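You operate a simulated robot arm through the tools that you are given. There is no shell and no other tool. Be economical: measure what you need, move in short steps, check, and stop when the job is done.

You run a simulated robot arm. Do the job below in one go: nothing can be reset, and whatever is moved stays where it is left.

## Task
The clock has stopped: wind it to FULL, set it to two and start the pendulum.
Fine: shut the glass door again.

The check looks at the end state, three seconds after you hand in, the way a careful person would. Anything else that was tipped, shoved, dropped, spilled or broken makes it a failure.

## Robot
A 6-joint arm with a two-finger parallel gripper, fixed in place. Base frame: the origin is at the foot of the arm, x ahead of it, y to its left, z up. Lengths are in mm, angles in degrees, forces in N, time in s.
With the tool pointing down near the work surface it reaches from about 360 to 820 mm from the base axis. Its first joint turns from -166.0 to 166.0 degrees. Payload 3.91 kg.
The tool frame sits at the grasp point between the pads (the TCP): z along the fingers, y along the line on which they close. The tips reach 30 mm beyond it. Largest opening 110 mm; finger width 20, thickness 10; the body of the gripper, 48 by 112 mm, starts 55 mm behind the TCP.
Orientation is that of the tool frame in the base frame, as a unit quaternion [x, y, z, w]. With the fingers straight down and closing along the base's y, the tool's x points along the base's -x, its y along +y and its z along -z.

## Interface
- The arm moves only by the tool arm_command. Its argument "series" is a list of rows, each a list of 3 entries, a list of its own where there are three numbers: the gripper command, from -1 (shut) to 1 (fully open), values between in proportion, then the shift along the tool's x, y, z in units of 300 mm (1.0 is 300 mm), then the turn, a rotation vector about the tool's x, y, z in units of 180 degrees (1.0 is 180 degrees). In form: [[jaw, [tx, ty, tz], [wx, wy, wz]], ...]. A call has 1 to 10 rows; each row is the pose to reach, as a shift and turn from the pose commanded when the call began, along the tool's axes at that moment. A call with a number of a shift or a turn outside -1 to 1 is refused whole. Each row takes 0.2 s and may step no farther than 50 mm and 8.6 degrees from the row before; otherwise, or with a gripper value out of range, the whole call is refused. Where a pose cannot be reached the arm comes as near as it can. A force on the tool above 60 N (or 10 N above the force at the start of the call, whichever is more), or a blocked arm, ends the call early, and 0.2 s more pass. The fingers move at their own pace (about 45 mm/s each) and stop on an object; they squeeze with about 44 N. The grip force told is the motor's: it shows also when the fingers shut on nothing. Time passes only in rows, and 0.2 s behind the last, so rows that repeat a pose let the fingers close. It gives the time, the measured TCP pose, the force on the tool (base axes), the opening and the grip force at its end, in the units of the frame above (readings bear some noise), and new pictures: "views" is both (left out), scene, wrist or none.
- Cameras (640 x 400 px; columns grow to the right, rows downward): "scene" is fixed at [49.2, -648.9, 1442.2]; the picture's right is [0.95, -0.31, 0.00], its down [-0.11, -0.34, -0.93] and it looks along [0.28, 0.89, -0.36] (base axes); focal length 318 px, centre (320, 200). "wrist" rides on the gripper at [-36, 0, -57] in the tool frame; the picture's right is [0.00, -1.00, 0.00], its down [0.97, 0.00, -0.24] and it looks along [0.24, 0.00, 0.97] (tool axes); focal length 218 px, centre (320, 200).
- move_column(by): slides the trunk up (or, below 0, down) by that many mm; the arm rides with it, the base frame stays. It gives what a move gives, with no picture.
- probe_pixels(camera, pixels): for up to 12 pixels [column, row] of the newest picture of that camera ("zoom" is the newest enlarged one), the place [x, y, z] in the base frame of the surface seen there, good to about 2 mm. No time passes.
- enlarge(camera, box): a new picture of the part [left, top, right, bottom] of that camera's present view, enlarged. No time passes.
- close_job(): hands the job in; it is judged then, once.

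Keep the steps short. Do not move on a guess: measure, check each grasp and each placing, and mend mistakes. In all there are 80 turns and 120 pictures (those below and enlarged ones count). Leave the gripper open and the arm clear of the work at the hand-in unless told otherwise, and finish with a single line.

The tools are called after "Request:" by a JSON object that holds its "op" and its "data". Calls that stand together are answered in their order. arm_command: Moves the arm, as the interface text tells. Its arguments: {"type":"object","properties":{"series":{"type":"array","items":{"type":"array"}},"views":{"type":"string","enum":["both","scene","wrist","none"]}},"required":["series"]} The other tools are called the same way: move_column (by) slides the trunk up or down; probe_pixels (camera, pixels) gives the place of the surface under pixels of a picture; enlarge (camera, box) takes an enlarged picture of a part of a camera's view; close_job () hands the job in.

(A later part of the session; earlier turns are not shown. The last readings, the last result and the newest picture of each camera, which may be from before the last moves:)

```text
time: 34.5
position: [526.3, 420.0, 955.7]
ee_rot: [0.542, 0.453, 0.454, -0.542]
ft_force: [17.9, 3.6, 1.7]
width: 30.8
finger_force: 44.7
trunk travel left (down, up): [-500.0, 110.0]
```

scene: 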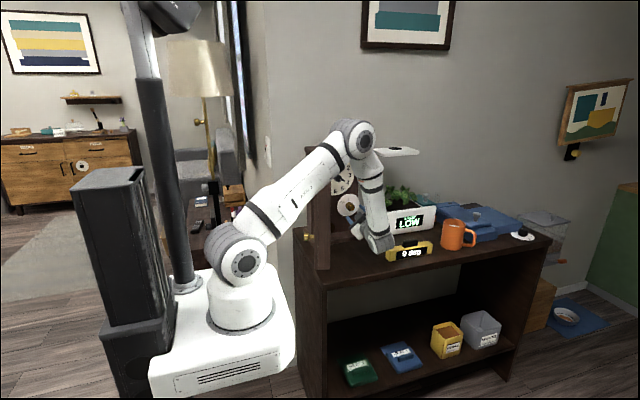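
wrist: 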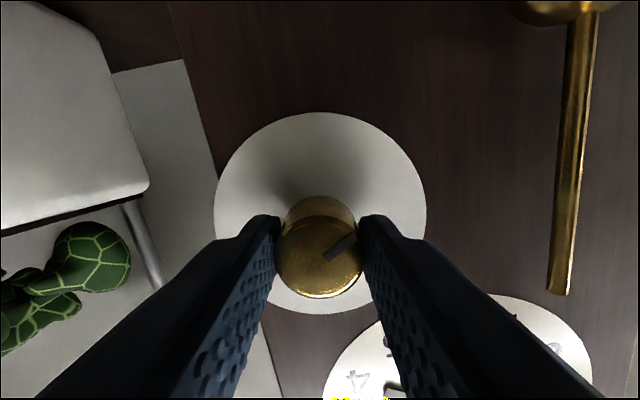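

Gripped. I turn 54° further clockwise, to FULL.

Request:
{"op": "arm_command", "data": {"series": [[-0.7, [0, 0.003, 0], [0, 0, 0.044]], [-0.7, [0, 0.003, 0], [0, 0, 0.088]], [-0.7, [0, 0.003, 0], [0, 0, 0.132]], [-0.7, [0, 0.003, 0], [0, 0, 0.176]], [-0.7, [0, 0.003, 0], [0, 0, 0.22]], [-0.7, [0, 0.003, 0], [0, 0, 0.264]], [-0.7, [0, 0.003, 0], [0, 0, 0.3]]], "views": "wrist"}}

Request:
{"op": "enlarge", "data": {"camera": "wrist", "box": [240, 110, 400, 310]}}

```text
time: 36.1
position: [528.7, 419.3, 954.2]
ee_rot: [-0.689, -0.157, -0.158, 0.69]
ft_force: [6.7, -3.5, 1.8]
width: 30.9
finger_force: 44.8
trunk travel left (down, up): [-500.0, 110.0]
```

wrist: 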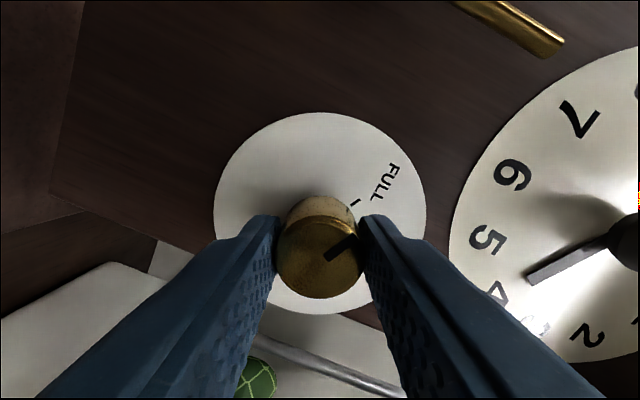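

```text
2.00 times, centred on (320, 210) of wrist
```

zoom: 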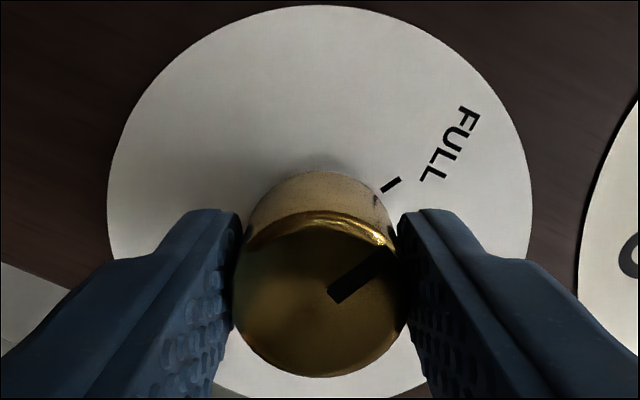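

The pointer (62,-42) and the FULL tick (18,-12) are parallel. I release, back off and check.

Request:
{"op": "arm_command", "data": {"series": [[0, [0, 0, 0], [0, 0, 0]], [0, [0, 0, 0], [0, 0, 0]], [0, [0, 0, -0.05], [0, 0, 0]], [0, [0, 0, -0.2], [0, 0, 0]], [0, [0, 0, -0.33], [0, 0, 0]]], "views": "wrist"}}

Request:
{"op": "enlarge", "data": {"camera": "wrist", "box": [240, 110, 400, 270]}}

```text
time: 37.3
position: [526.6, 319.7, 955.8]
ee_rot: [0.69, 0.158, 0.159, -0.689]
ft_force: [0.1, 0.5, 0.2]
width: 54.9
finger_force: 0.2
trunk travel left (down, up): [-500.0, 110.0]
```

wrist: 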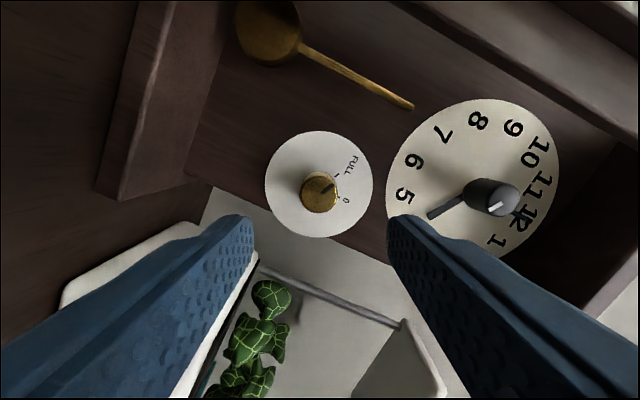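

```text
2.50 times, centred on (320, 190) of wrist
```

zoom: 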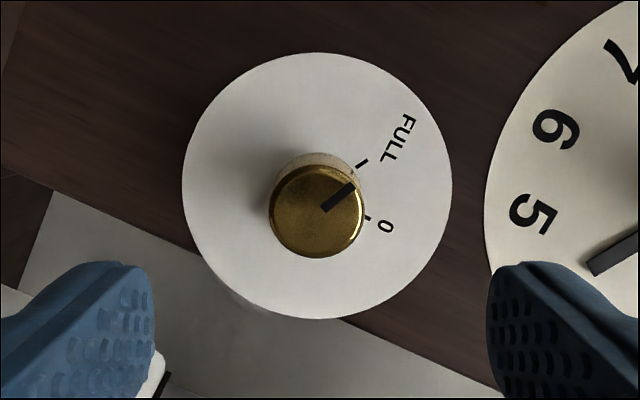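

Close. I enlarge more to check the angle exactly.

Request:
{"op": "enlarge", "data": {"camera": "wrist", "box": [294, 145, 364, 215]}}

```text
5.71 times, centred on (329, 180) of wrist
```

zoom: 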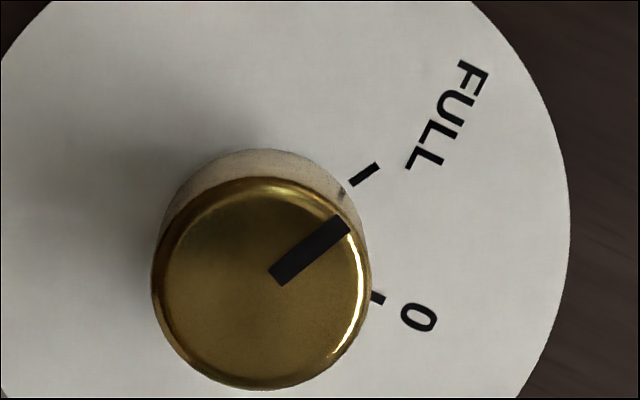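

The pointer lies at ≈51° against the tick's ≈57°: about 5° short. I regrip, turn 6° more and release.

Request:
{"op": "arm_command", "data": {"series": [[0, [0, 0, 0.165], [0, 0, 0]], [0, [0, 0, 0.33], [0, 0, 0]], [-0.7, [0, 0, 0.33], [0, 0, 0]], [-0.7, [0, 0, 0.33], [0, 0, 0]], [-0.7, [0, 0, 0.33], [0, 0, 0]], [-0.7, [0, 0, 0.33], [0, 0, 0.017]], [-0.7, [0, 0, 0.33], [0, 0, 0.034]], [-0.7, [0, 0, 0.33], [0, 0, 0.036]], [0, [0, 0, 0.33], [0, 0, 0.036]], [0, [0, 0, 0.33], [0, 0, 0.036]]], "views": "none"}}

Request:
{"op": "arm_command", "data": {"series": [[0, [0, 0, -0.08], [0, 0, 0]], [0, [0, 0, -0.2], [0, 0, 0]], [0, [0, 0, -0.33], [0, 0, 0]]], "views": "wrist"}}

Request:
{"op": "enlarge", "data": {"camera": "wrist", "box": [284, 140, 364, 220]}}

```text
time: 39.5
position: [527.4, 419.8, 955.3]
ee_rot: [0.697, 0.119, 0.12, -0.697]
ft_force: [0.2, -0.5, 0.0]
width: 55.3
finger_force: 0.1
trunk travel left (down, up): [-500.0, 110.0]
```

```text
time: 40.3
position: [526.6, 320.9, 955.4]
ee_rot: [0.697, 0.119, 0.121, -0.697]
ft_force: [-0.5, 0.6, -0.2]
width: 55.1
finger_force: 0.0
trunk travel left (down, up): [-500.0, 110.0]
```

wrist: 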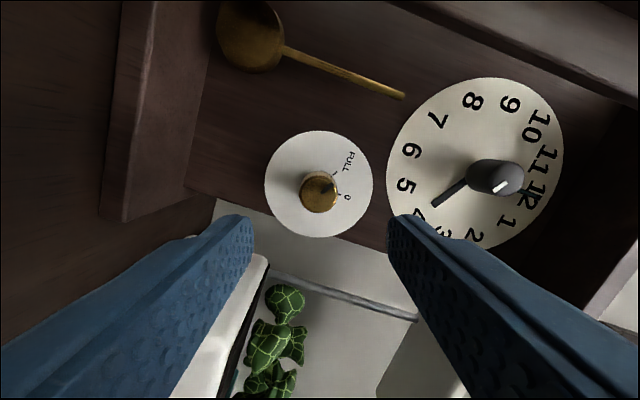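

```text
5.00 times, centred on (324, 180) of wrist
```

zoom: 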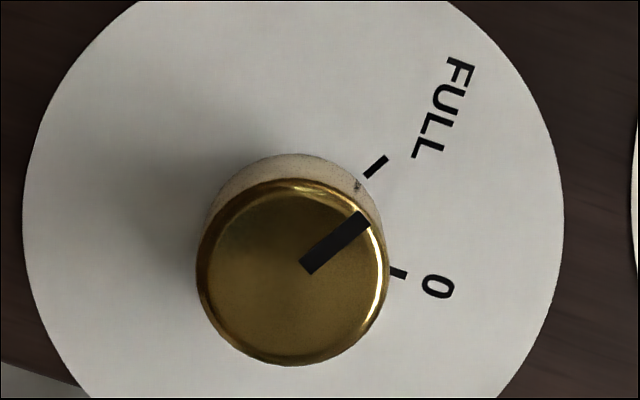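

Now pointer (50°) and FULL tick (49°) line up. Wound. Next I move in front of the hub (468, 320, 1078).

Request:
{"op": "arm_command", "data": {"series": [[0, [-0.012, -0.113, 0], [0, 0, 0]], [0, [-0.024, -0.226, 0], [0, 0, 0]], [0, [-0.036, -0.339, 0], [0, 0, 0]], [0, [-0.048, -0.451, 0], [0, 0, 0]], [0, [-0.048, -0.451, 0.05], [0, 0, 0]]], "views": "both"}}

Request:
{"op": "enlarge", "data": {"camera": "wrist", "box": [220, 90, 420, 290]}}

```text
time: 41.5
position: [471.3, 338.3, 1077.7]
ee_rot: [0.697, 0.118, 0.12, -0.697]
ft_force: [0.5, -0.1, 0.9]
width: 54.7
finger_force: 0.0
trunk travel left (down, up): [-500.0, 110.0]
```

scene: 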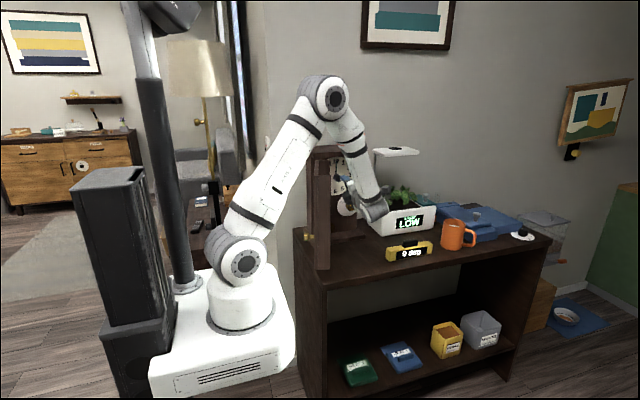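
wrist: 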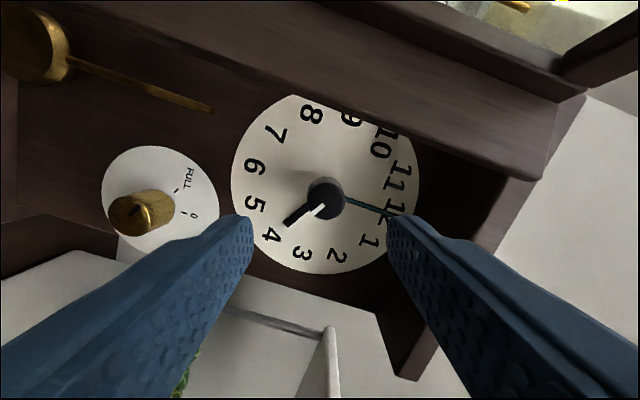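

```text
2.00 times, centred on (320, 190) of wrist
```

zoom: 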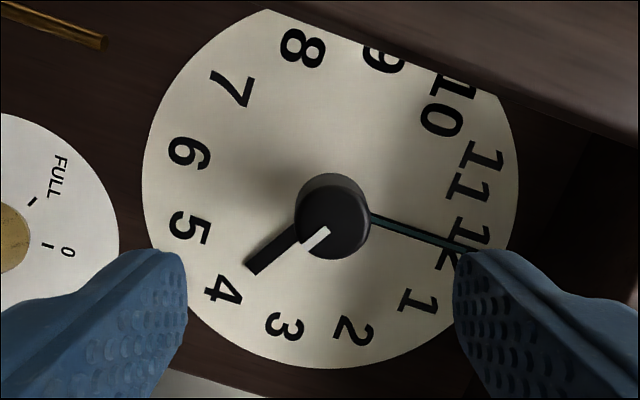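

The hour hand and the stripe on the hub both point at 4; the thin hand points at 12. I measure the hub.

Request:
{"op": "probe_pixels", "data": {"camera": "zoom", "pixels": [[332, 224], [300, 222], [366, 224], [334, 255], [334, 192], [312, 240], [255, 266], [400, 225], [334, 180]]}}

```text
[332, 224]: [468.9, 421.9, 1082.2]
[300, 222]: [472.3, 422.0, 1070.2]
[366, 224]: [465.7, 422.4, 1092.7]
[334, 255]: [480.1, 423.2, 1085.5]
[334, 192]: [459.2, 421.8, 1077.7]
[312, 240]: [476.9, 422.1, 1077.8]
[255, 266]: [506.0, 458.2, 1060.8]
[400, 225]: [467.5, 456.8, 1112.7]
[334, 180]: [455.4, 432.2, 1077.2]
```

Hub centre (469, 422, 1081.5), radius ≈11.5. I advance 74 mm and grip it.

Request:
{"op": "arm_command", "data": {"series": [[0, [-0.003, -0.015, 0.08], [0, 0, 0]], [0, [-0.003, -0.015, 0.17], [0, 0, 0]], [0, [-0.003, -0.015, 0.246], [0, 0, 0]], [-0.8, [-0.003, -0.015, 0.246], [0, 0, 0]], [-0.8, [-0.003, -0.015, 0.246], [0, 0, 0]], [-0.8, [-0.003, -0.015, 0.246], [0, 0, 0]], [-0.8, [-0.003, -0.015, 0.246], [0, 0, 0]], [-0.8, [-0.003, -0.015, 0.246], [0, 0, 0]]], "views": "wrist"}}

```text
time: 43.3
position: [468.5, 411.1, 1081.1]
ee_rot: [0.698, 0.118, 0.12, -0.696]
ft_force: [1.5, -3.1, -7.5]
width: 26.4
finger_force: 45.2
trunk travel left (down, up): [-500.0, 110.0]
```

wrist: 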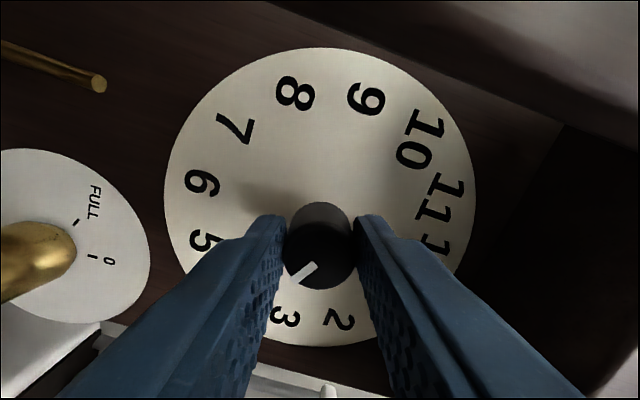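

Gripped (26 mm). I turn 32° counter-clockwise and look at what moves.

Request:
{"op": "arm_command", "data": {"series": [[-0.8, [0, 0, 0], [0, 0, -0.045]], [-0.8, [0, 0, 0], [0, 0, -0.09]], [-0.8, [0, 0, 0], [0, 0, -0.135]], [-0.8, [0, 0, 0], [0, 0, -0.178]]], "views": "wrist"}}

```text
time: 44.3
position: [469.3, 412.2, 1080.2]
ee_rot: [0.637, 0.307, 0.308, -0.636]
ft_force: [8.8, 5.5, -11.4]
width: 27.0
finger_force: 44.9
trunk travel left (down, up): [-500.0, 110.0]
```

wrist: 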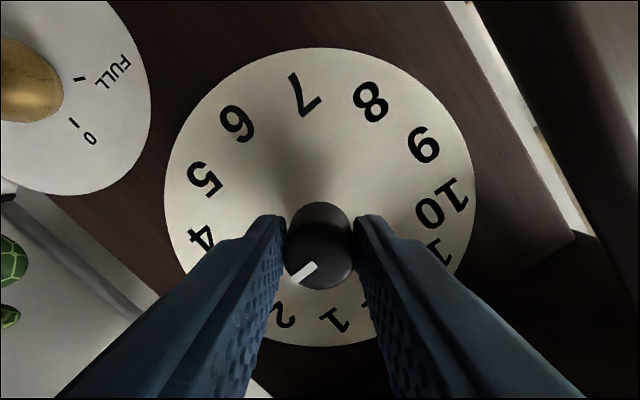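

It turns with the gripper. 28° more to two o'clock.

Request:
{"op": "arm_command", "data": {"series": [[-0.8, [0, 0, 0], [0, 0, -0.042]], [-0.8, [0, 0, 0], [0, 0, -0.084]], [-0.8, [0, 0, 0], [0, 0, -0.126]], [-0.8, [0, 0, 0], [0, 0, -0.157]], [0, [0, 0, 0], [0, 0, -0.157]], [0, [0, 0, 0], [0, 0, -0.157]], [0, [0, 0, -0.05], [0, 0, -0.157]], [0, [0, 0, -0.18], [0, 0, -0.157]], [0, [0, 0, -0.3], [0, 0, -0.157]]], "views": "both"}}

Request:
{"op": "enlarge", "data": {"camera": "wrist", "box": [220, 90, 420, 290]}}

```text
time: 46.3
position: [466.9, 319.2, 1083.6]
ee_rot: [-0.542, -0.453, -0.453, 0.544]
ft_force: [-0.2, -0.1, -0.1]
width: 55.0
finger_force: 0.0
trunk travel left (down, up): [-500.0, 110.0]
```

scene: 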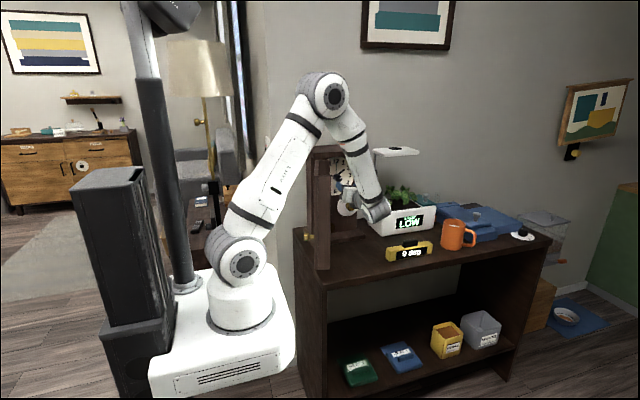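
wrist: 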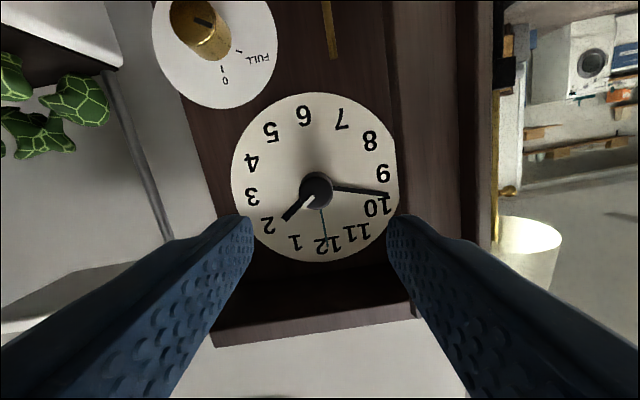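

```text
2.00 times, centred on (320, 190) of wrist
```

zoom: 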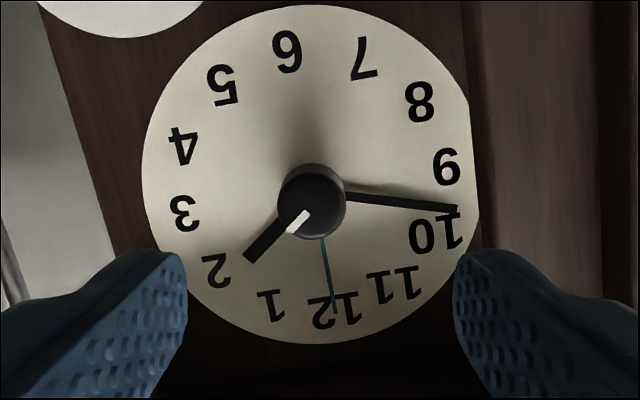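

There is also a geared minute hand: it now reads ≈47.5 minutes, so the hub went ≈6° too far (the time is 1:47). I regrip centred on the hub and look at the stripe before correcting by about +6°.

Request:
{"op": "arm_command", "data": {"series": [[0, [-0.004, 0.006, 0.11], [0, 0, 0]], [0, [-0.004, 0.006, 0.22], [0, 0, 0]], [0, [-0.004, 0.006, 0.307], [0, 0, 0]], [-0.3, [-0.004, 0.006, 0.307], [0, 0, 0]], [-0.8, [-0.004, 0.006, 0.307], [0, 0, 0]], [-0.8, [-0.004, 0.006, 0.307], [0, 0, 0]], [-0.8, [-0.004, 0.006, 0.307], [0, 0, 0]], [-0.8, [-0.004, 0.006, 0.307], [0, 0, 0]]], "views": "wrist"}}

Request:
{"op": "enlarge", "data": {"camera": "wrist", "box": [160, 40, 480, 360]}}

```text
time: 48.1
position: [469.8, 412.3, 1081.1]
ee_rot: [-0.543, -0.453, -0.453, 0.543]
ft_force: [4.0, 1.0, 3.0]
width: 27.0
finger_force: 45.0
trunk travel left (down, up): [-500.0, 110.0]
```

wrist: 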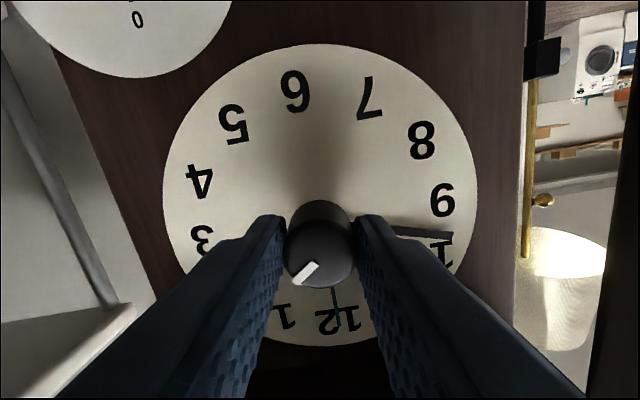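

```text
1.25 times, centred on (320, 200) of wrist
```

zoom: 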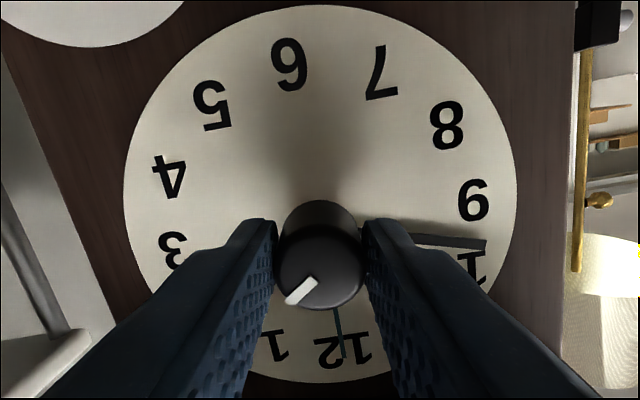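

Gripping did not shift the minute hand (≈288°, i.e. 72° short of 12). I turn +6° and look for the minute hand near 12.

Request:
{"op": "arm_command", "data": {"series": [[-0.8, [0, 0, 0], [0, 0, 0.017]], [-0.8, [0, 0, 0], [0, 0, 0.033]], [-0.8, [0, 0, 0], [0, 0, 0.033]]], "views": "wrist"}}

Request:
{"op": "enlarge", "data": {"camera": "wrist", "box": [220, 180, 420, 380]}}

```text
time: 48.9
position: [469.3, 412.8, 1081.2]
ee_rot: [-0.565, -0.424, -0.425, 0.566]
ft_force: [8.7, 2.1, 8.2]
width: 26.8
finger_force: 44.5
trunk travel left (down, up): [-500.0, 110.0]
```

wrist: 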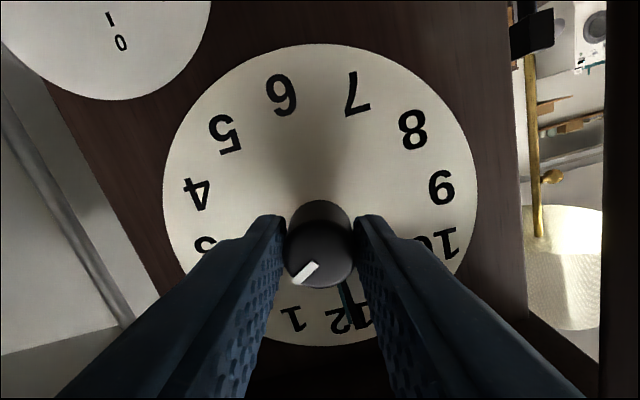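

```text
2.00 times, centred on (320, 280) of wrist
```

zoom: 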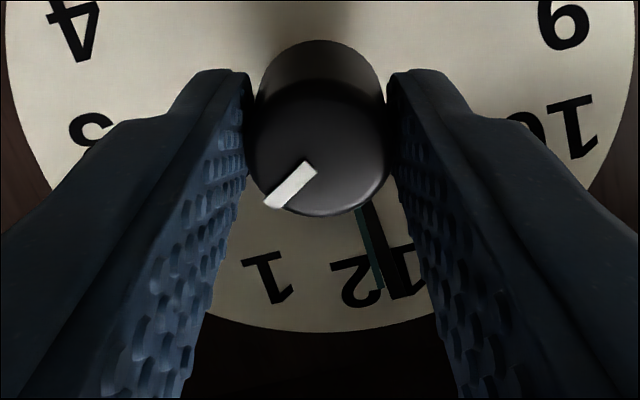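

The minute hand lies by the 12. I release, back off and check.

Request:
{"op": "arm_command", "data": {"series": [[0, [0, 0, 0], [0, 0, 0]], [0, [0, 0, 0], [0, 0, 0]], [0, [0, 0, -0.05], [0, 0, 0]], [0, [0, 0, -0.18], [0, 0, 0]], [0, [0, 0, -0.3], [0, 0, 0]]], "views": "wrist"}}

Request:
{"op": "enlarge", "data": {"camera": "wrist", "box": [220, 90, 420, 290]}}

```text
time: 50.1
position: [466.6, 321.4, 1081.1]
ee_rot: [-0.565, -0.425, -0.425, 0.565]
ft_force: [0.4, -0.3, -0.2]
width: 55.2
finger_force: 0.0
trunk travel left (down, up): [-500.0, 110.0]
```

wrist: 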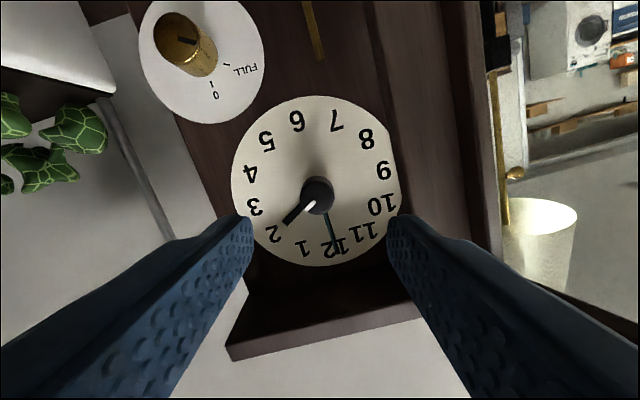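

```text
2.00 times, centred on (320, 190) of wrist
```

zoom: 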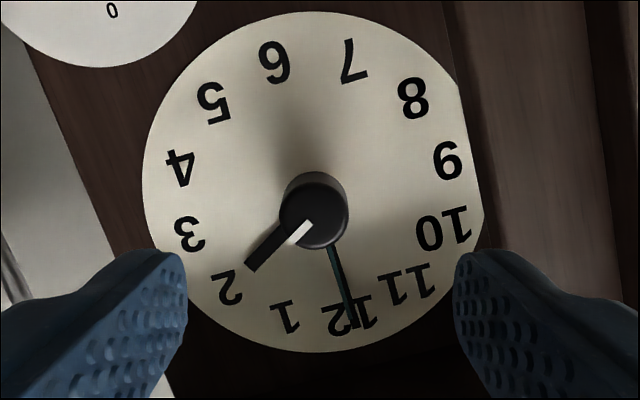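

The clock now reads 2:00. Now the pendulum: I turn the tool back upright (closing line vertical), lower it to z≈905 and close the fingers, staying back from the clock.

Request:
{"op": "arm_command", "data": {"series": [[-0.3, [-0.0424, 0.0158, -0.007], [0, 0, -0.0454]], [-0.6, [-0.0848, 0.0316, -0.014], [0, 0, -0.0908]], [-1, [-0.1272, 0.0474, -0.021], [0, 0, -0.1362]], [-1, [-0.1696, 0.0632, -0.028], [0, 0, -0.1816]], [-1, [-0.212, 0.079, -0.035], [0, 0, -0.227]], [-1, [-0.2544, 0.0948, -0.042], [0, 0, -0.2724]], [-1, [-0.2968, 0.1106, -0.049], [0, 0, -0.3178]], [-1, [-0.3392, 0.1264, -0.056], [0, 0, -0.3632]], [-1, [-0.3816, 0.1422, -0.063], [0, 0, -0.4086]], [-1, [-0.424, 0.158, -0.07], [0, 0, -0.454]]], "views": "wrist"}}

```text
time: 52.3
position: [478.0, 300.5, 944.3]
ee_rot: [0.149, 0.691, 0.691, -0.149]
ft_force: [1.4, -0.3, -0.2]
width: 0.0
finger_force: 37.9
trunk travel left (down, up): [-500.0, 110.0]
```

wrist: 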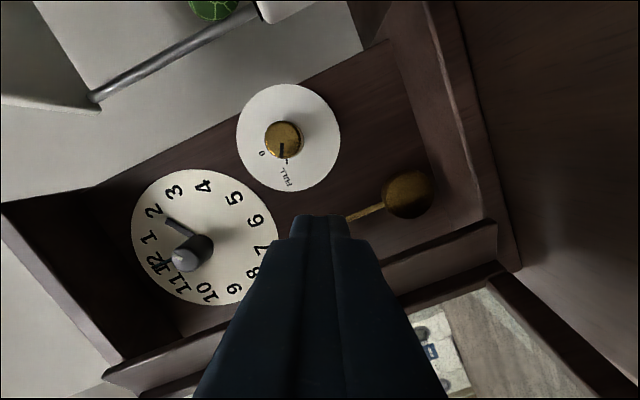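

Rest of the turn and down to z≈905.

Request:
{"op": "arm_command", "data": {"series": [[-1, [-0.02, -0.039, 0], [0, 0, -0.045]], [-1, [-0.04, -0.078, 0], [0, 0, -0.09]], [-1, [-0.06, -0.116, 0], [0, 0, -0.135]]], "views": "wrist"}}

Request:
{"op": "enlarge", "data": {"camera": "wrist", "box": [230, 100, 470, 250]}}

```text
time: 53.1
position: [482.2, 301.3, 905.9]
ee_rot: [0.0, 0.707, 0.708, -0.001]
ft_force: [-0.4, 0.0, 0.5]
width: 0.0
finger_force: 37.6
trunk travel left (down, up): [-500.0, 110.0]
```

wrist: 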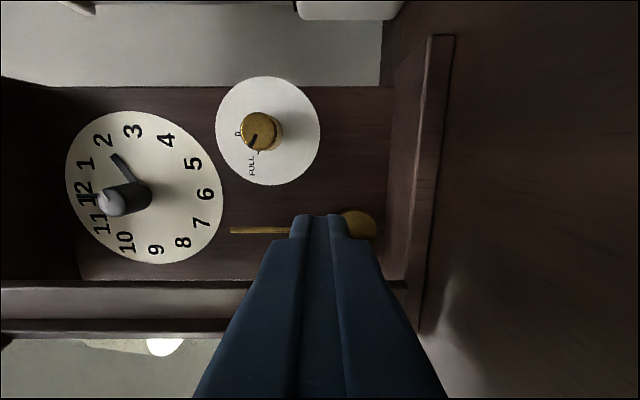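

```text
2.67 times, centred on (350, 175) of wrist
```

zoom: 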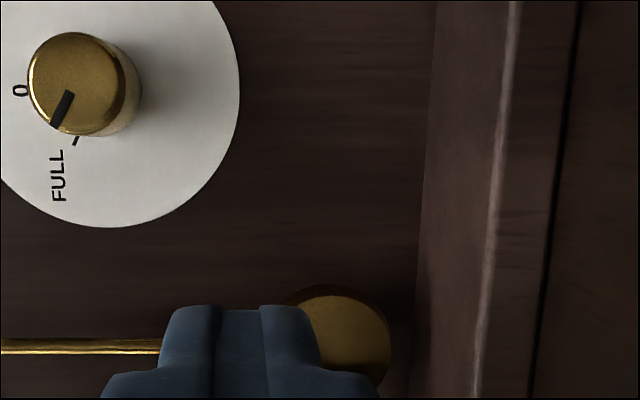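

I measure the rod, bob and the left wall.

Request:
{"op": "probe_pixels", "data": {"camera": "wrist", "pixels": [[235, 231], [260, 231], [365, 225], [352, 212], [374, 225], [366, 238], [400, 250], [230, 270], [230, 285], [300, 140], [385, 160], [405, 160]]}}

```text
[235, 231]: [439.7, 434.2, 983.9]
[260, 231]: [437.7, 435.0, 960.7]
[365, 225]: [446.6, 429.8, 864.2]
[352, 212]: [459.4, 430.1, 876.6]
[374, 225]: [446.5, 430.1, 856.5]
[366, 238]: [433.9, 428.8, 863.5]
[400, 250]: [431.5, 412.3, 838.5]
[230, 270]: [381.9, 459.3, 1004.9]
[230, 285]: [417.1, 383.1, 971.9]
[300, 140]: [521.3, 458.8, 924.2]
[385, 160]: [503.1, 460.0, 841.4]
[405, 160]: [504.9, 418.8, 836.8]
```

Rod at x≈439, y≈435, hanging from z≈985; bob ≈22 mm radius. I insert the closed fingertips right of the rod (x=470, tip y≈443), push it left ≈11 mm, and withdraw straight back so it swings free.

Request:
{"op": "arm_command", "data": {"series": [[-1, [0.04, 0, 0.12], [0, 0, 0]], [-1, [0.04, 0, 0.26], [0, 0, 0]], [-1, [0.04, 0, 0.373], [0, 0, 0]], [-1, [0.09, 0, 0.373], [0, 0, 0]], [-1, [0.12, 0, 0.373], [0, 0, 0]], [-1, [0.14, 0, 0.373], [0, 0, 0]], [-1, [0.14, 0, 0.373], [0, 0, 0]], [-1, [0.14, 0, 0.21], [0, 0, 0]], [-1, [0.14, 0, 0.05], [0, 0, 0]]], "views": "both"}}

Request:
{"op": "enlarge", "data": {"camera": "wrist", "box": [200, 50, 480, 230]}}

```text
time: 55.1
position: [443.4, 342.3, 910.0]
ee_rot: [0.0, 0.705, 0.709, 0.007]
ft_force: [3.4, 27.5, 0.1]
width: 0.1
finger_force: 37.7
trunk travel left (down, up): [-500.0, 110.0]
stopped in row 9: the force on the tool passed its limit (the readings are from after the stop); the commanded pose is now the measured one
```

scene: 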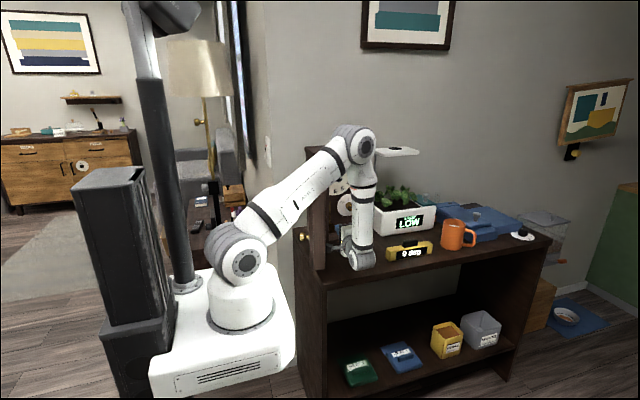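
wrist: 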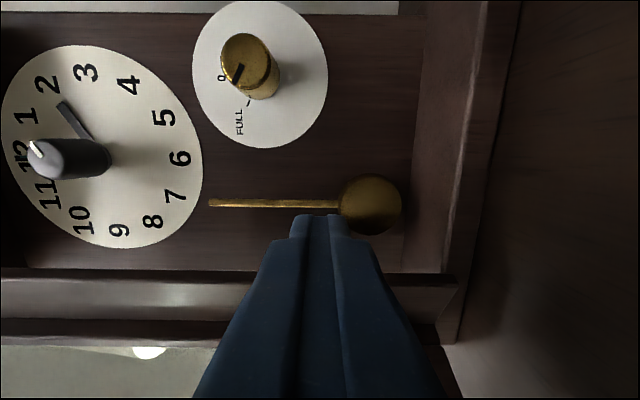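

```text
2.22 times, centred on (340, 140) of wrist
```

zoom: 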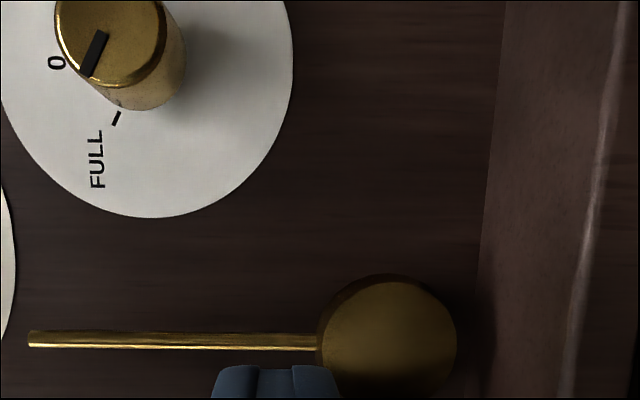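

The withdrawal was stopped by a +y force of 27 N: something behind touches. I look closely before moving again.

Request:
{"op": "enlarge", "data": {"camera": "scene", "box": [290, 150, 410, 290]}}

Request:
{"op": "probe_pixels", "data": {"camera": "scene", "pixels": [[315, 190], [326, 190], [308, 237], [320, 265], [340, 250], [345, 240], [360, 258], [363, 200], [335, 238]]}}

```text
2.86 times, centred on (350, 220) of scene
```

zoom: 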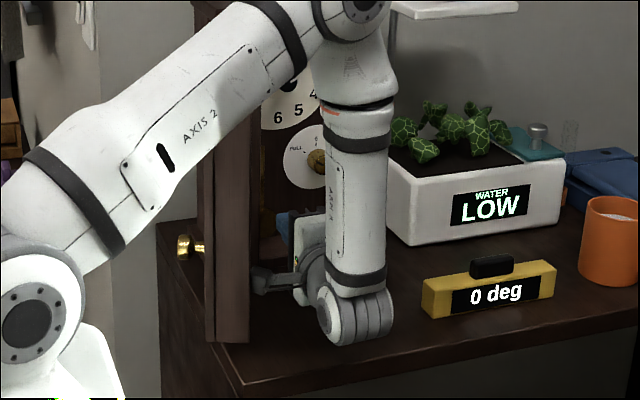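

```text
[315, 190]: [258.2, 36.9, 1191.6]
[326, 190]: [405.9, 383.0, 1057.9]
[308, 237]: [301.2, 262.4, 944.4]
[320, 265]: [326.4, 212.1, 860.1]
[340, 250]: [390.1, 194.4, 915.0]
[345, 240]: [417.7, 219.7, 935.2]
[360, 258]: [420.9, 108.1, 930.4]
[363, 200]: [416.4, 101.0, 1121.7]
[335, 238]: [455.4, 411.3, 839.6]
```

A bracket on the gripper's left side is catching on the open door's free stile (~(385,200)). I move right, away from the door, then look.

Request:
{"op": "arm_command", "data": {"series": [[-1, [-0.03, 0, 0.01], [0, 0, 0]], [-1, [-0.12, 0, 0.01], [0, 0, 0]], [-1, [-0.24, 0, 0], [0, 0, 0]]], "views": "both"}}

Request:
{"op": "enlarge", "data": {"camera": "scene", "box": [290, 150, 410, 290]}}

```text
time: 55.9
position: [515.0, 338.7, 910.2]
ee_rot: [0.0, 0.704, 0.71, 0.005]
ft_force: [-0.2, 0.4, -0.1]
width: 0.3
finger_force: 37.7
trunk travel left (down, up): [-500.0, 110.0]
```

scene: 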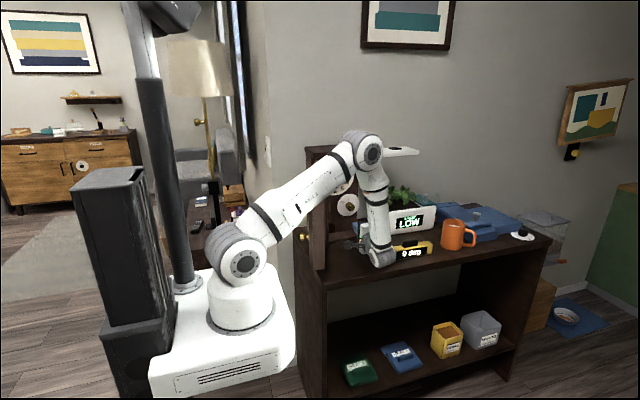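
wrist: 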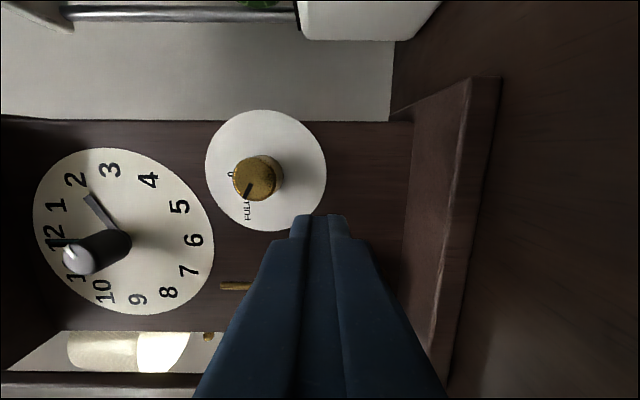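

```text
2.86 times, centred on (350, 220) of scene
```

zoom: 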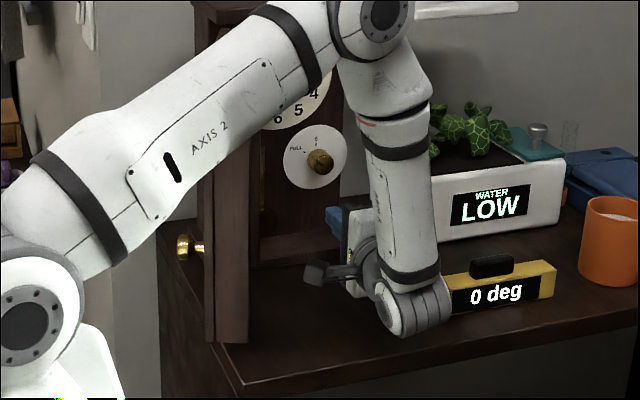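

Free. The door has not been hurt or moved. I back up to y≈280 for a view of the pendulum.

Request:
{"op": "arm_command", "data": {"series": [[-1, [-0.02, 0, -0.1], [0, 0, 0]], [-1, [-0.02, 0.08, -0.22], [0, 0, 0]]], "views": "wrist"}}

Request:
{"op": "arm_command", "data": {"series": [[-1, [0, 0, 0], [0, 0, 0]]], "views": "wrist"}}

```text
time: 56.5
position: [519.2, 275.4, 932.6]
ee_rot: [0.0, 0.705, 0.709, 0.006]
ft_force: [0.8, -0.3, 0.8]
width: 0.2
finger_force: 37.6
trunk travel left (down, up): [-500.0, 110.0]
```

wrist: 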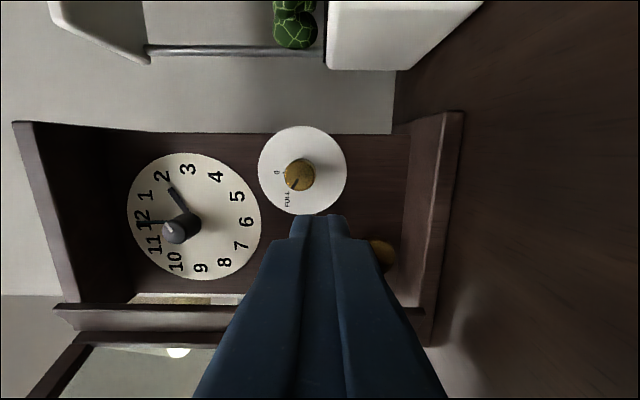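

```text
time: 56.9
position: [518.5, 274.0, 934.0]
ee_rot: [0.0, 0.706, 0.709, 0.006]
ft_force: [-0.6, 0.4, -0.1]
width: 0.2
finger_force: 38.3
trunk travel left (down, up): [-500.0, 110.0]
```

wrist: 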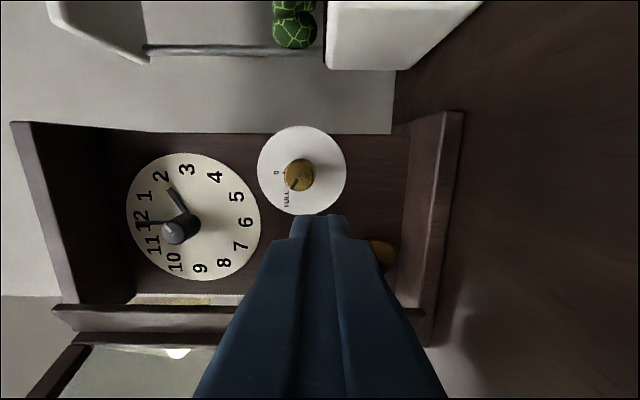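

The fingers hide the rod. I rise 90 mm to see the pendulum beside them and take pictures at different moments.

Request:
{"op": "arm_command", "data": {"series": [[-1, [0, 0.12, 0], [0, 0, 0]], [-1, [0, 0.24, -0.02], [0, 0, 0]], [-1, [0, 0.34, -0.02], [0, 0, 0]]], "views": "wrist"}}

Request:
{"op": "arm_command", "data": {"series": [[-1, [0, 0, 0], [0, 0, 0]]], "views": "wrist"}}

Request:
{"op": "arm_command", "data": {"series": [[-1, [0, 0, 0], [0, 0, 0]], [-1, [0, 0, 0], [0, 0, 0]]], "views": "wrist"}}

```text
time: 57.7
position: [520.1, 266.2, 1038.1]
ee_rot: [-0.001, 0.704, 0.71, 0.006]
ft_force: [0.6, -0.1, -0.1]
width: 0.0
finger_force: 37.6
trunk travel left (down, up): [-500.0, 110.0]
```

wrist: 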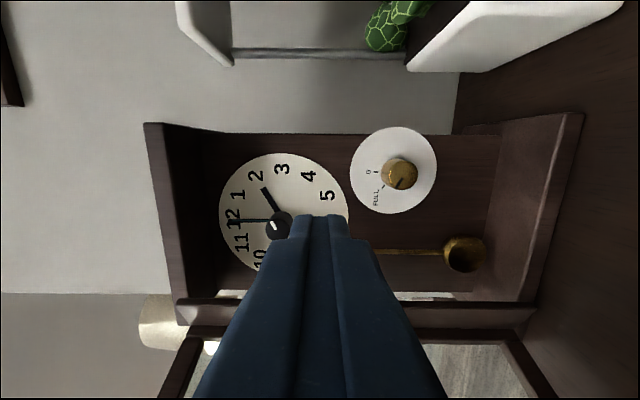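

```text
time: 58.1
position: [519.5, 266.1, 1037.4]
ee_rot: [0.0, 0.705, 0.71, 0.006]
ft_force: [-0.1, -0.5, 0.5]
width: 0.2
finger_force: 37.6
trunk travel left (down, up): [-500.0, 110.0]
```

wrist: 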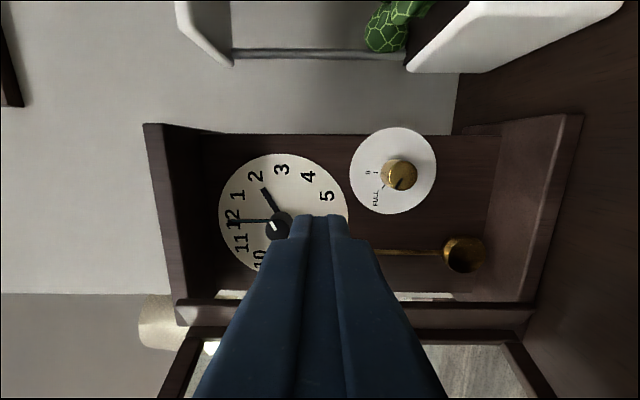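

```text
time: 58.7
position: [519.8, 266.2, 1036.8]
ee_rot: [-0.001, 0.704, 0.71, 0.005]
ft_force: [0.0, 0.5, -0.3]
width: 0.0
finger_force: 37.4
trunk travel left (down, up): [-500.0, 110.0]
```

wrist: 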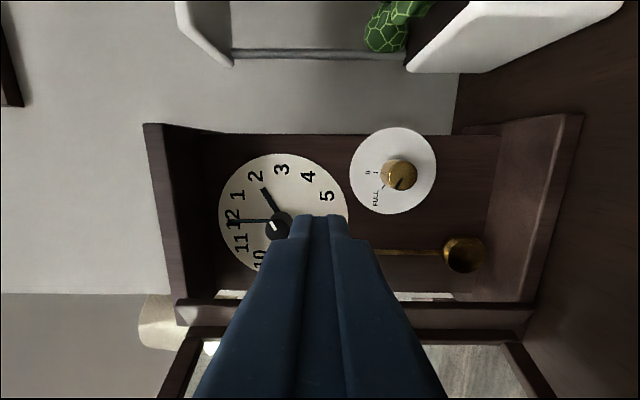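

The pendulum hangs still, so that push was too faint. I go back for a larger one, higher on the rod (z≈927), and this time I'll leave to the right so the bracket can't catch. First the approach.

Request:
{"op": "arm_command", "data": {"series": [[-1, [0.05, -0.12, 0], [0, 0, 0]], [-1, [0.1, -0.24, 0.03], [0, 0, 0]], [-1, [0.16, -0.367, 0.08], [0, 0, 0]], [-1, [0.16, -0.367, 0.21], [0, 0, 0]], [-1, [0.16, -0.367, 0.35], [0, 0, 0]], [-1, [0.16, -0.367, 0.497], [0, 0, 0]]], "views": "wrist"}}

```text
time: 60.1
position: [472.1, 418.4, 926.6]
ee_rot: [-0.001, 0.705, 0.709, 0.005]
ft_force: [0.1, 0.0, 0.2]
width: 0.0
finger_force: 37.7
trunk travel left (down, up): [-500.0, 110.0]
```

wrist: 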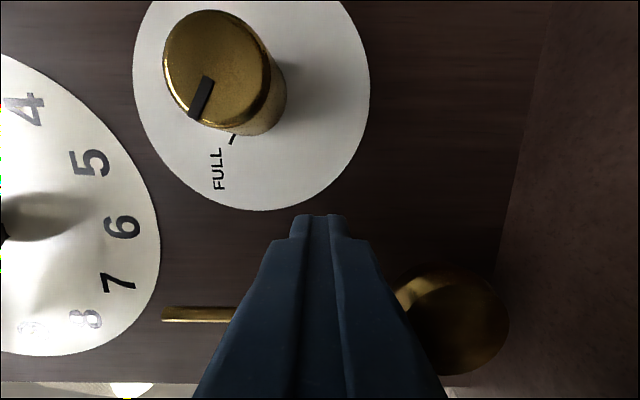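

Tips are right of the rod at depth y≈448. Push left to x≈437 and look while holding.

Request:
{"op": "arm_command", "data": {"series": [[-1, [0.06, 0, 0], [0, 0, 0]], [-1, [0.09, 0, 0], [0, 0, 0]], [-1, [0.118, 0, 0], [0, 0, 0]]], "views": "both"}}

```text
time: 60.9
position: [437.5, 417.0, 925.9]
ee_rot: [-0.001, 0.704, 0.71, 0.006]
ft_force: [0.5, -0.3, 0.9]
width: 0.0
finger_force: 37.2
trunk travel left (down, up): [-500.0, 110.0]
```

scene: 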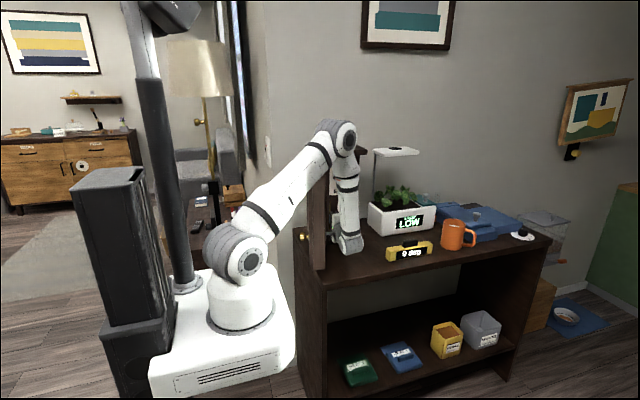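
wrist: 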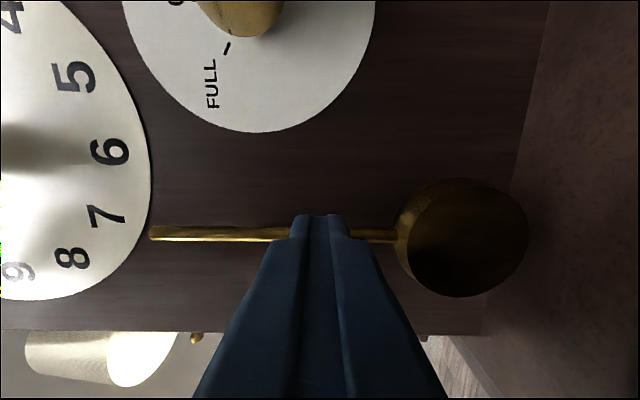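

The rod seems not displaced although the tip should reach it. I probe the rod and bob here.

Request:
{"op": "probe_pixels", "data": {"camera": "wrist", "pixels": [[160, 232], [270, 234], [365, 236], [385, 236], [410, 220], [460, 183], [460, 235], [460, 293], [525, 240]]}}

Request:
{"op": "enlarge", "data": {"camera": "wrist", "box": [240, 170, 440, 295]}}

```text
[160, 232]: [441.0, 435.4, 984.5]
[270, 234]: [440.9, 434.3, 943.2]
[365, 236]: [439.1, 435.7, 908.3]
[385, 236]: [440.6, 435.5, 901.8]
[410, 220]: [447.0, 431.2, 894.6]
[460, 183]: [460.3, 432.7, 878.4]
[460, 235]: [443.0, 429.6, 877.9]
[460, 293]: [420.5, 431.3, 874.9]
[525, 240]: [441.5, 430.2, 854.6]
```

```text
3.20 times, centred on (340, 232) of wrist
```

zoom: 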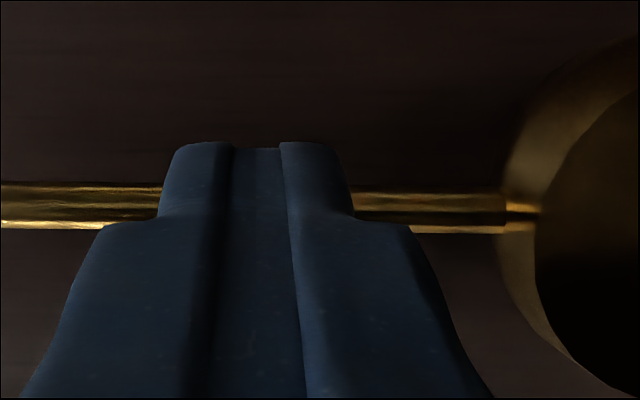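

The rod looks immaterial to the fingers, so I must push the bob: centre (440.5, 430, 876), radius 21. I move right, then open the fingers so the lower one is at bob height while the gripper body stays well above the table.

Request:
{"op": "arm_command", "data": {"series": [[-1, [-0.08, 0, 0], [0, 0, 0]], [-1, [-0.175, -0.03, 0], [0, 0, 0]], [0.2, [-0.175, -0.03, 0], [0, 0, 0]], [0.2, [-0.175, -0.03, 0], [0, 0, 0]], [0.2, [-0.175, -0.03, 0], [0, 0, 0]], [0.2, [-0.175, -0.03, 0], [0, 0, 0]]], "views": "wrist"}}

```text
time: 62.3
position: [489.0, 415.7, 917.5]
ee_rot: [-0.001, 0.705, 0.71, 0.006]
ft_force: [0.4, 0.1, 0.0]
width: 66.1
finger_force: 0.0
trunk travel left (down, up): [-500.0, 110.0]
```

wrist: 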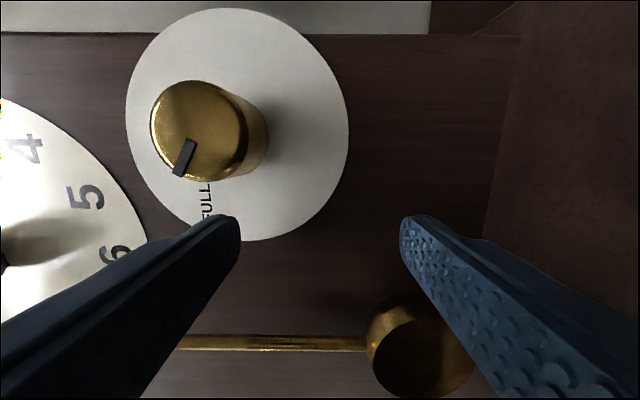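

Good: the lower (right-hand) finger is right of the bob. I push left 43 mm (bob ≈25 mm) and look while holding.

Request:
{"op": "arm_command", "data": {"series": [[0.2, [0.06, 0, 0], [0, 0, 0]], [0.2, [0.1, 0, 0], [0, 0, 0]], [0.2, [0.125, 0, 0], [0, 0, 0]], [0.2, [0.143, 0, 0], [0, 0, 0]]], "views": "wrist"}}

```text
time: 63.3
position: [447.0, 416.3, 918.1]
ee_rot: [-0.001, 0.704, 0.71, 0.005]
ft_force: [0.6, -0.4, 0.2]
width: 66.1
finger_force: 0.1
trunk travel left (down, up): [-500.0, 110.0]
```

wrist: 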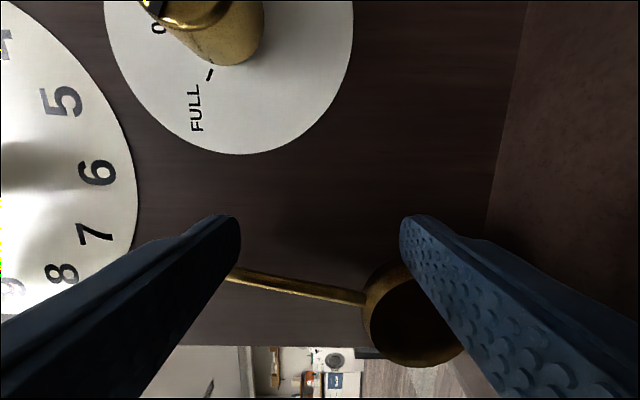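

The bob is displaced by ≈11°. I withdraw quickly straight back, then right, and look.

Request:
{"op": "arm_command", "data": {"series": [[0.2, [0, 0, -0.16], [0, 0, 0]], [0.2, [-0.13, 0, -0.2], [0, 0, 0]], [0.2, [-0.26, 0.04, -0.25], [0, 0, 0]]], "views": "wrist"}}

Request:
{"op": "arm_command", "data": {"series": [[0.2, [0, 0.1, -0.1], [0, 0, 0]]], "views": "wrist"}}

Request:
{"op": "arm_command", "data": {"series": [[0.2, [0, 0.1, -0.1], [0, 0, 0]]], "views": "wrist"}}

```text
time: 64.1
position: [524.0, 339.7, 927.9]
ee_rot: [0.0, 0.705, 0.709, 0.006]
ft_force: [0.6, 0.4, 0.6]
width: 66.3
finger_force: 0.1
trunk travel left (down, up): [-500.0, 110.0]
```

wrist: 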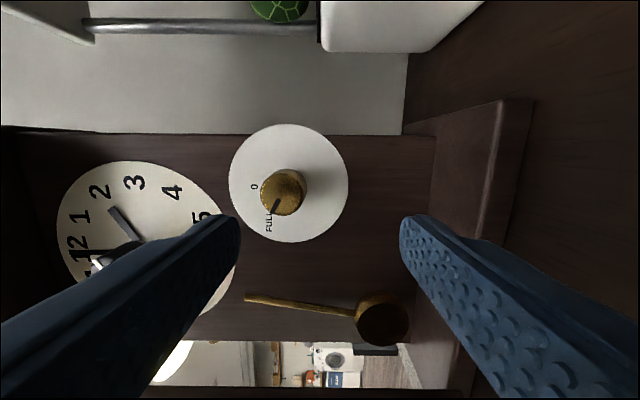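

```text
time: 64.5
position: [523.5, 308.5, 957.5]
ee_rot: [0.0, 0.705, 0.709, 0.006]
ft_force: [0.0, 0.4, -0.6]
width: 65.9
finger_force: 0.2
trunk travel left (down, up): [-500.0, 110.0]
```

wrist: 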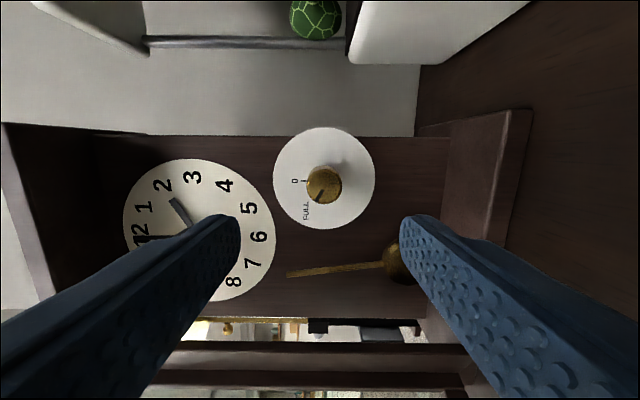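

```text
time: 64.9
position: [522.1, 279.6, 988.8]
ee_rot: [-0.001, 0.706, 0.709, 0.006]
ft_force: [0.5, -0.2, 0.4]
width: 65.9
finger_force: 0.0
trunk travel left (down, up): [-500.0, 110.0]
```

wrist: 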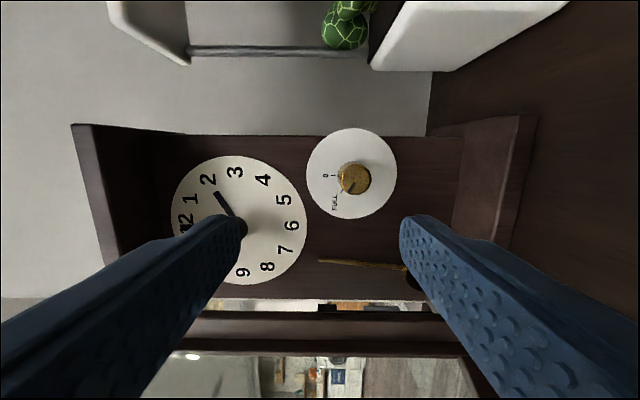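

The pendulum swings (its tilt changes from one picture to the next) and stays moving. Now the door: I'll back out, rise, point the tool down again and push the door shut from its outside, near its top. First retreat and rise.

Request:
{"op": "arm_command", "data": {"series": [[0.2, [0, 0.1, -0.12], [0, 0, 0]], [0, [0, 0.2, -0.24], [0, 0, 0]], [-0.5, [0.03, 0.31, -0.357], [0, 0, 0]], [-1, [0.07, 0.45, -0.357], [0, 0, 0]], [-1, [0.11, 0.59, -0.357], [0, 0, 0]], [-1, [0.14, 0.72, -0.357], [0, 0, 0]], [-1, [0.17, 0.837, -0.357], [0, 0, 0]]], "views": "wrist"}}

Request:
{"op": "enlarge", "data": {"camera": "wrist", "box": [330, 80, 640, 270]}}

```text
time: 66.5
position: [468.8, 172.8, 1241.3]
ee_rot: [0.0, 0.705, 0.709, 0.005]
ft_force: [0.4, 0.0, 0.3]
width: 0.0
finger_force: 38.0
trunk travel left (down, up): [-500.0, 110.0]
```

wrist: 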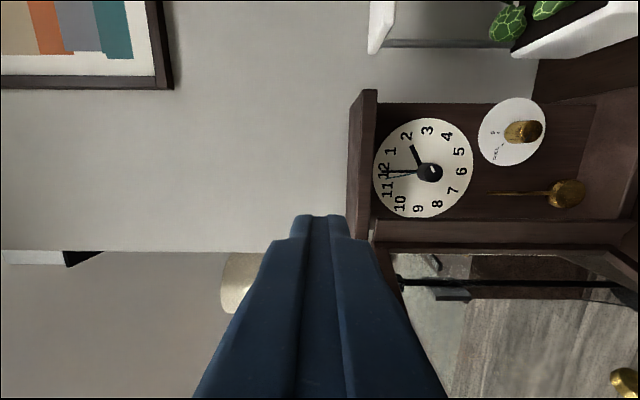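

```text
2.06 times, centred on (485, 175) of wrist
```

zoom: 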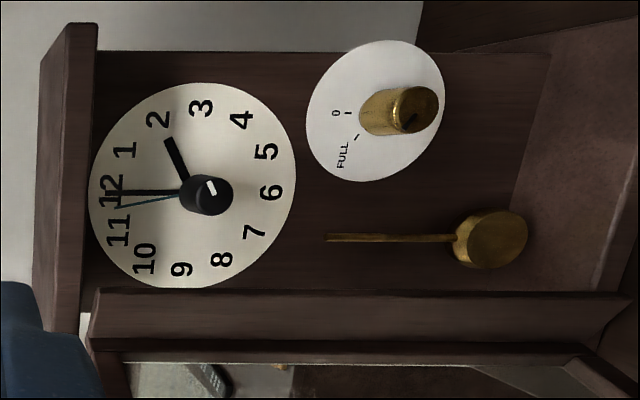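

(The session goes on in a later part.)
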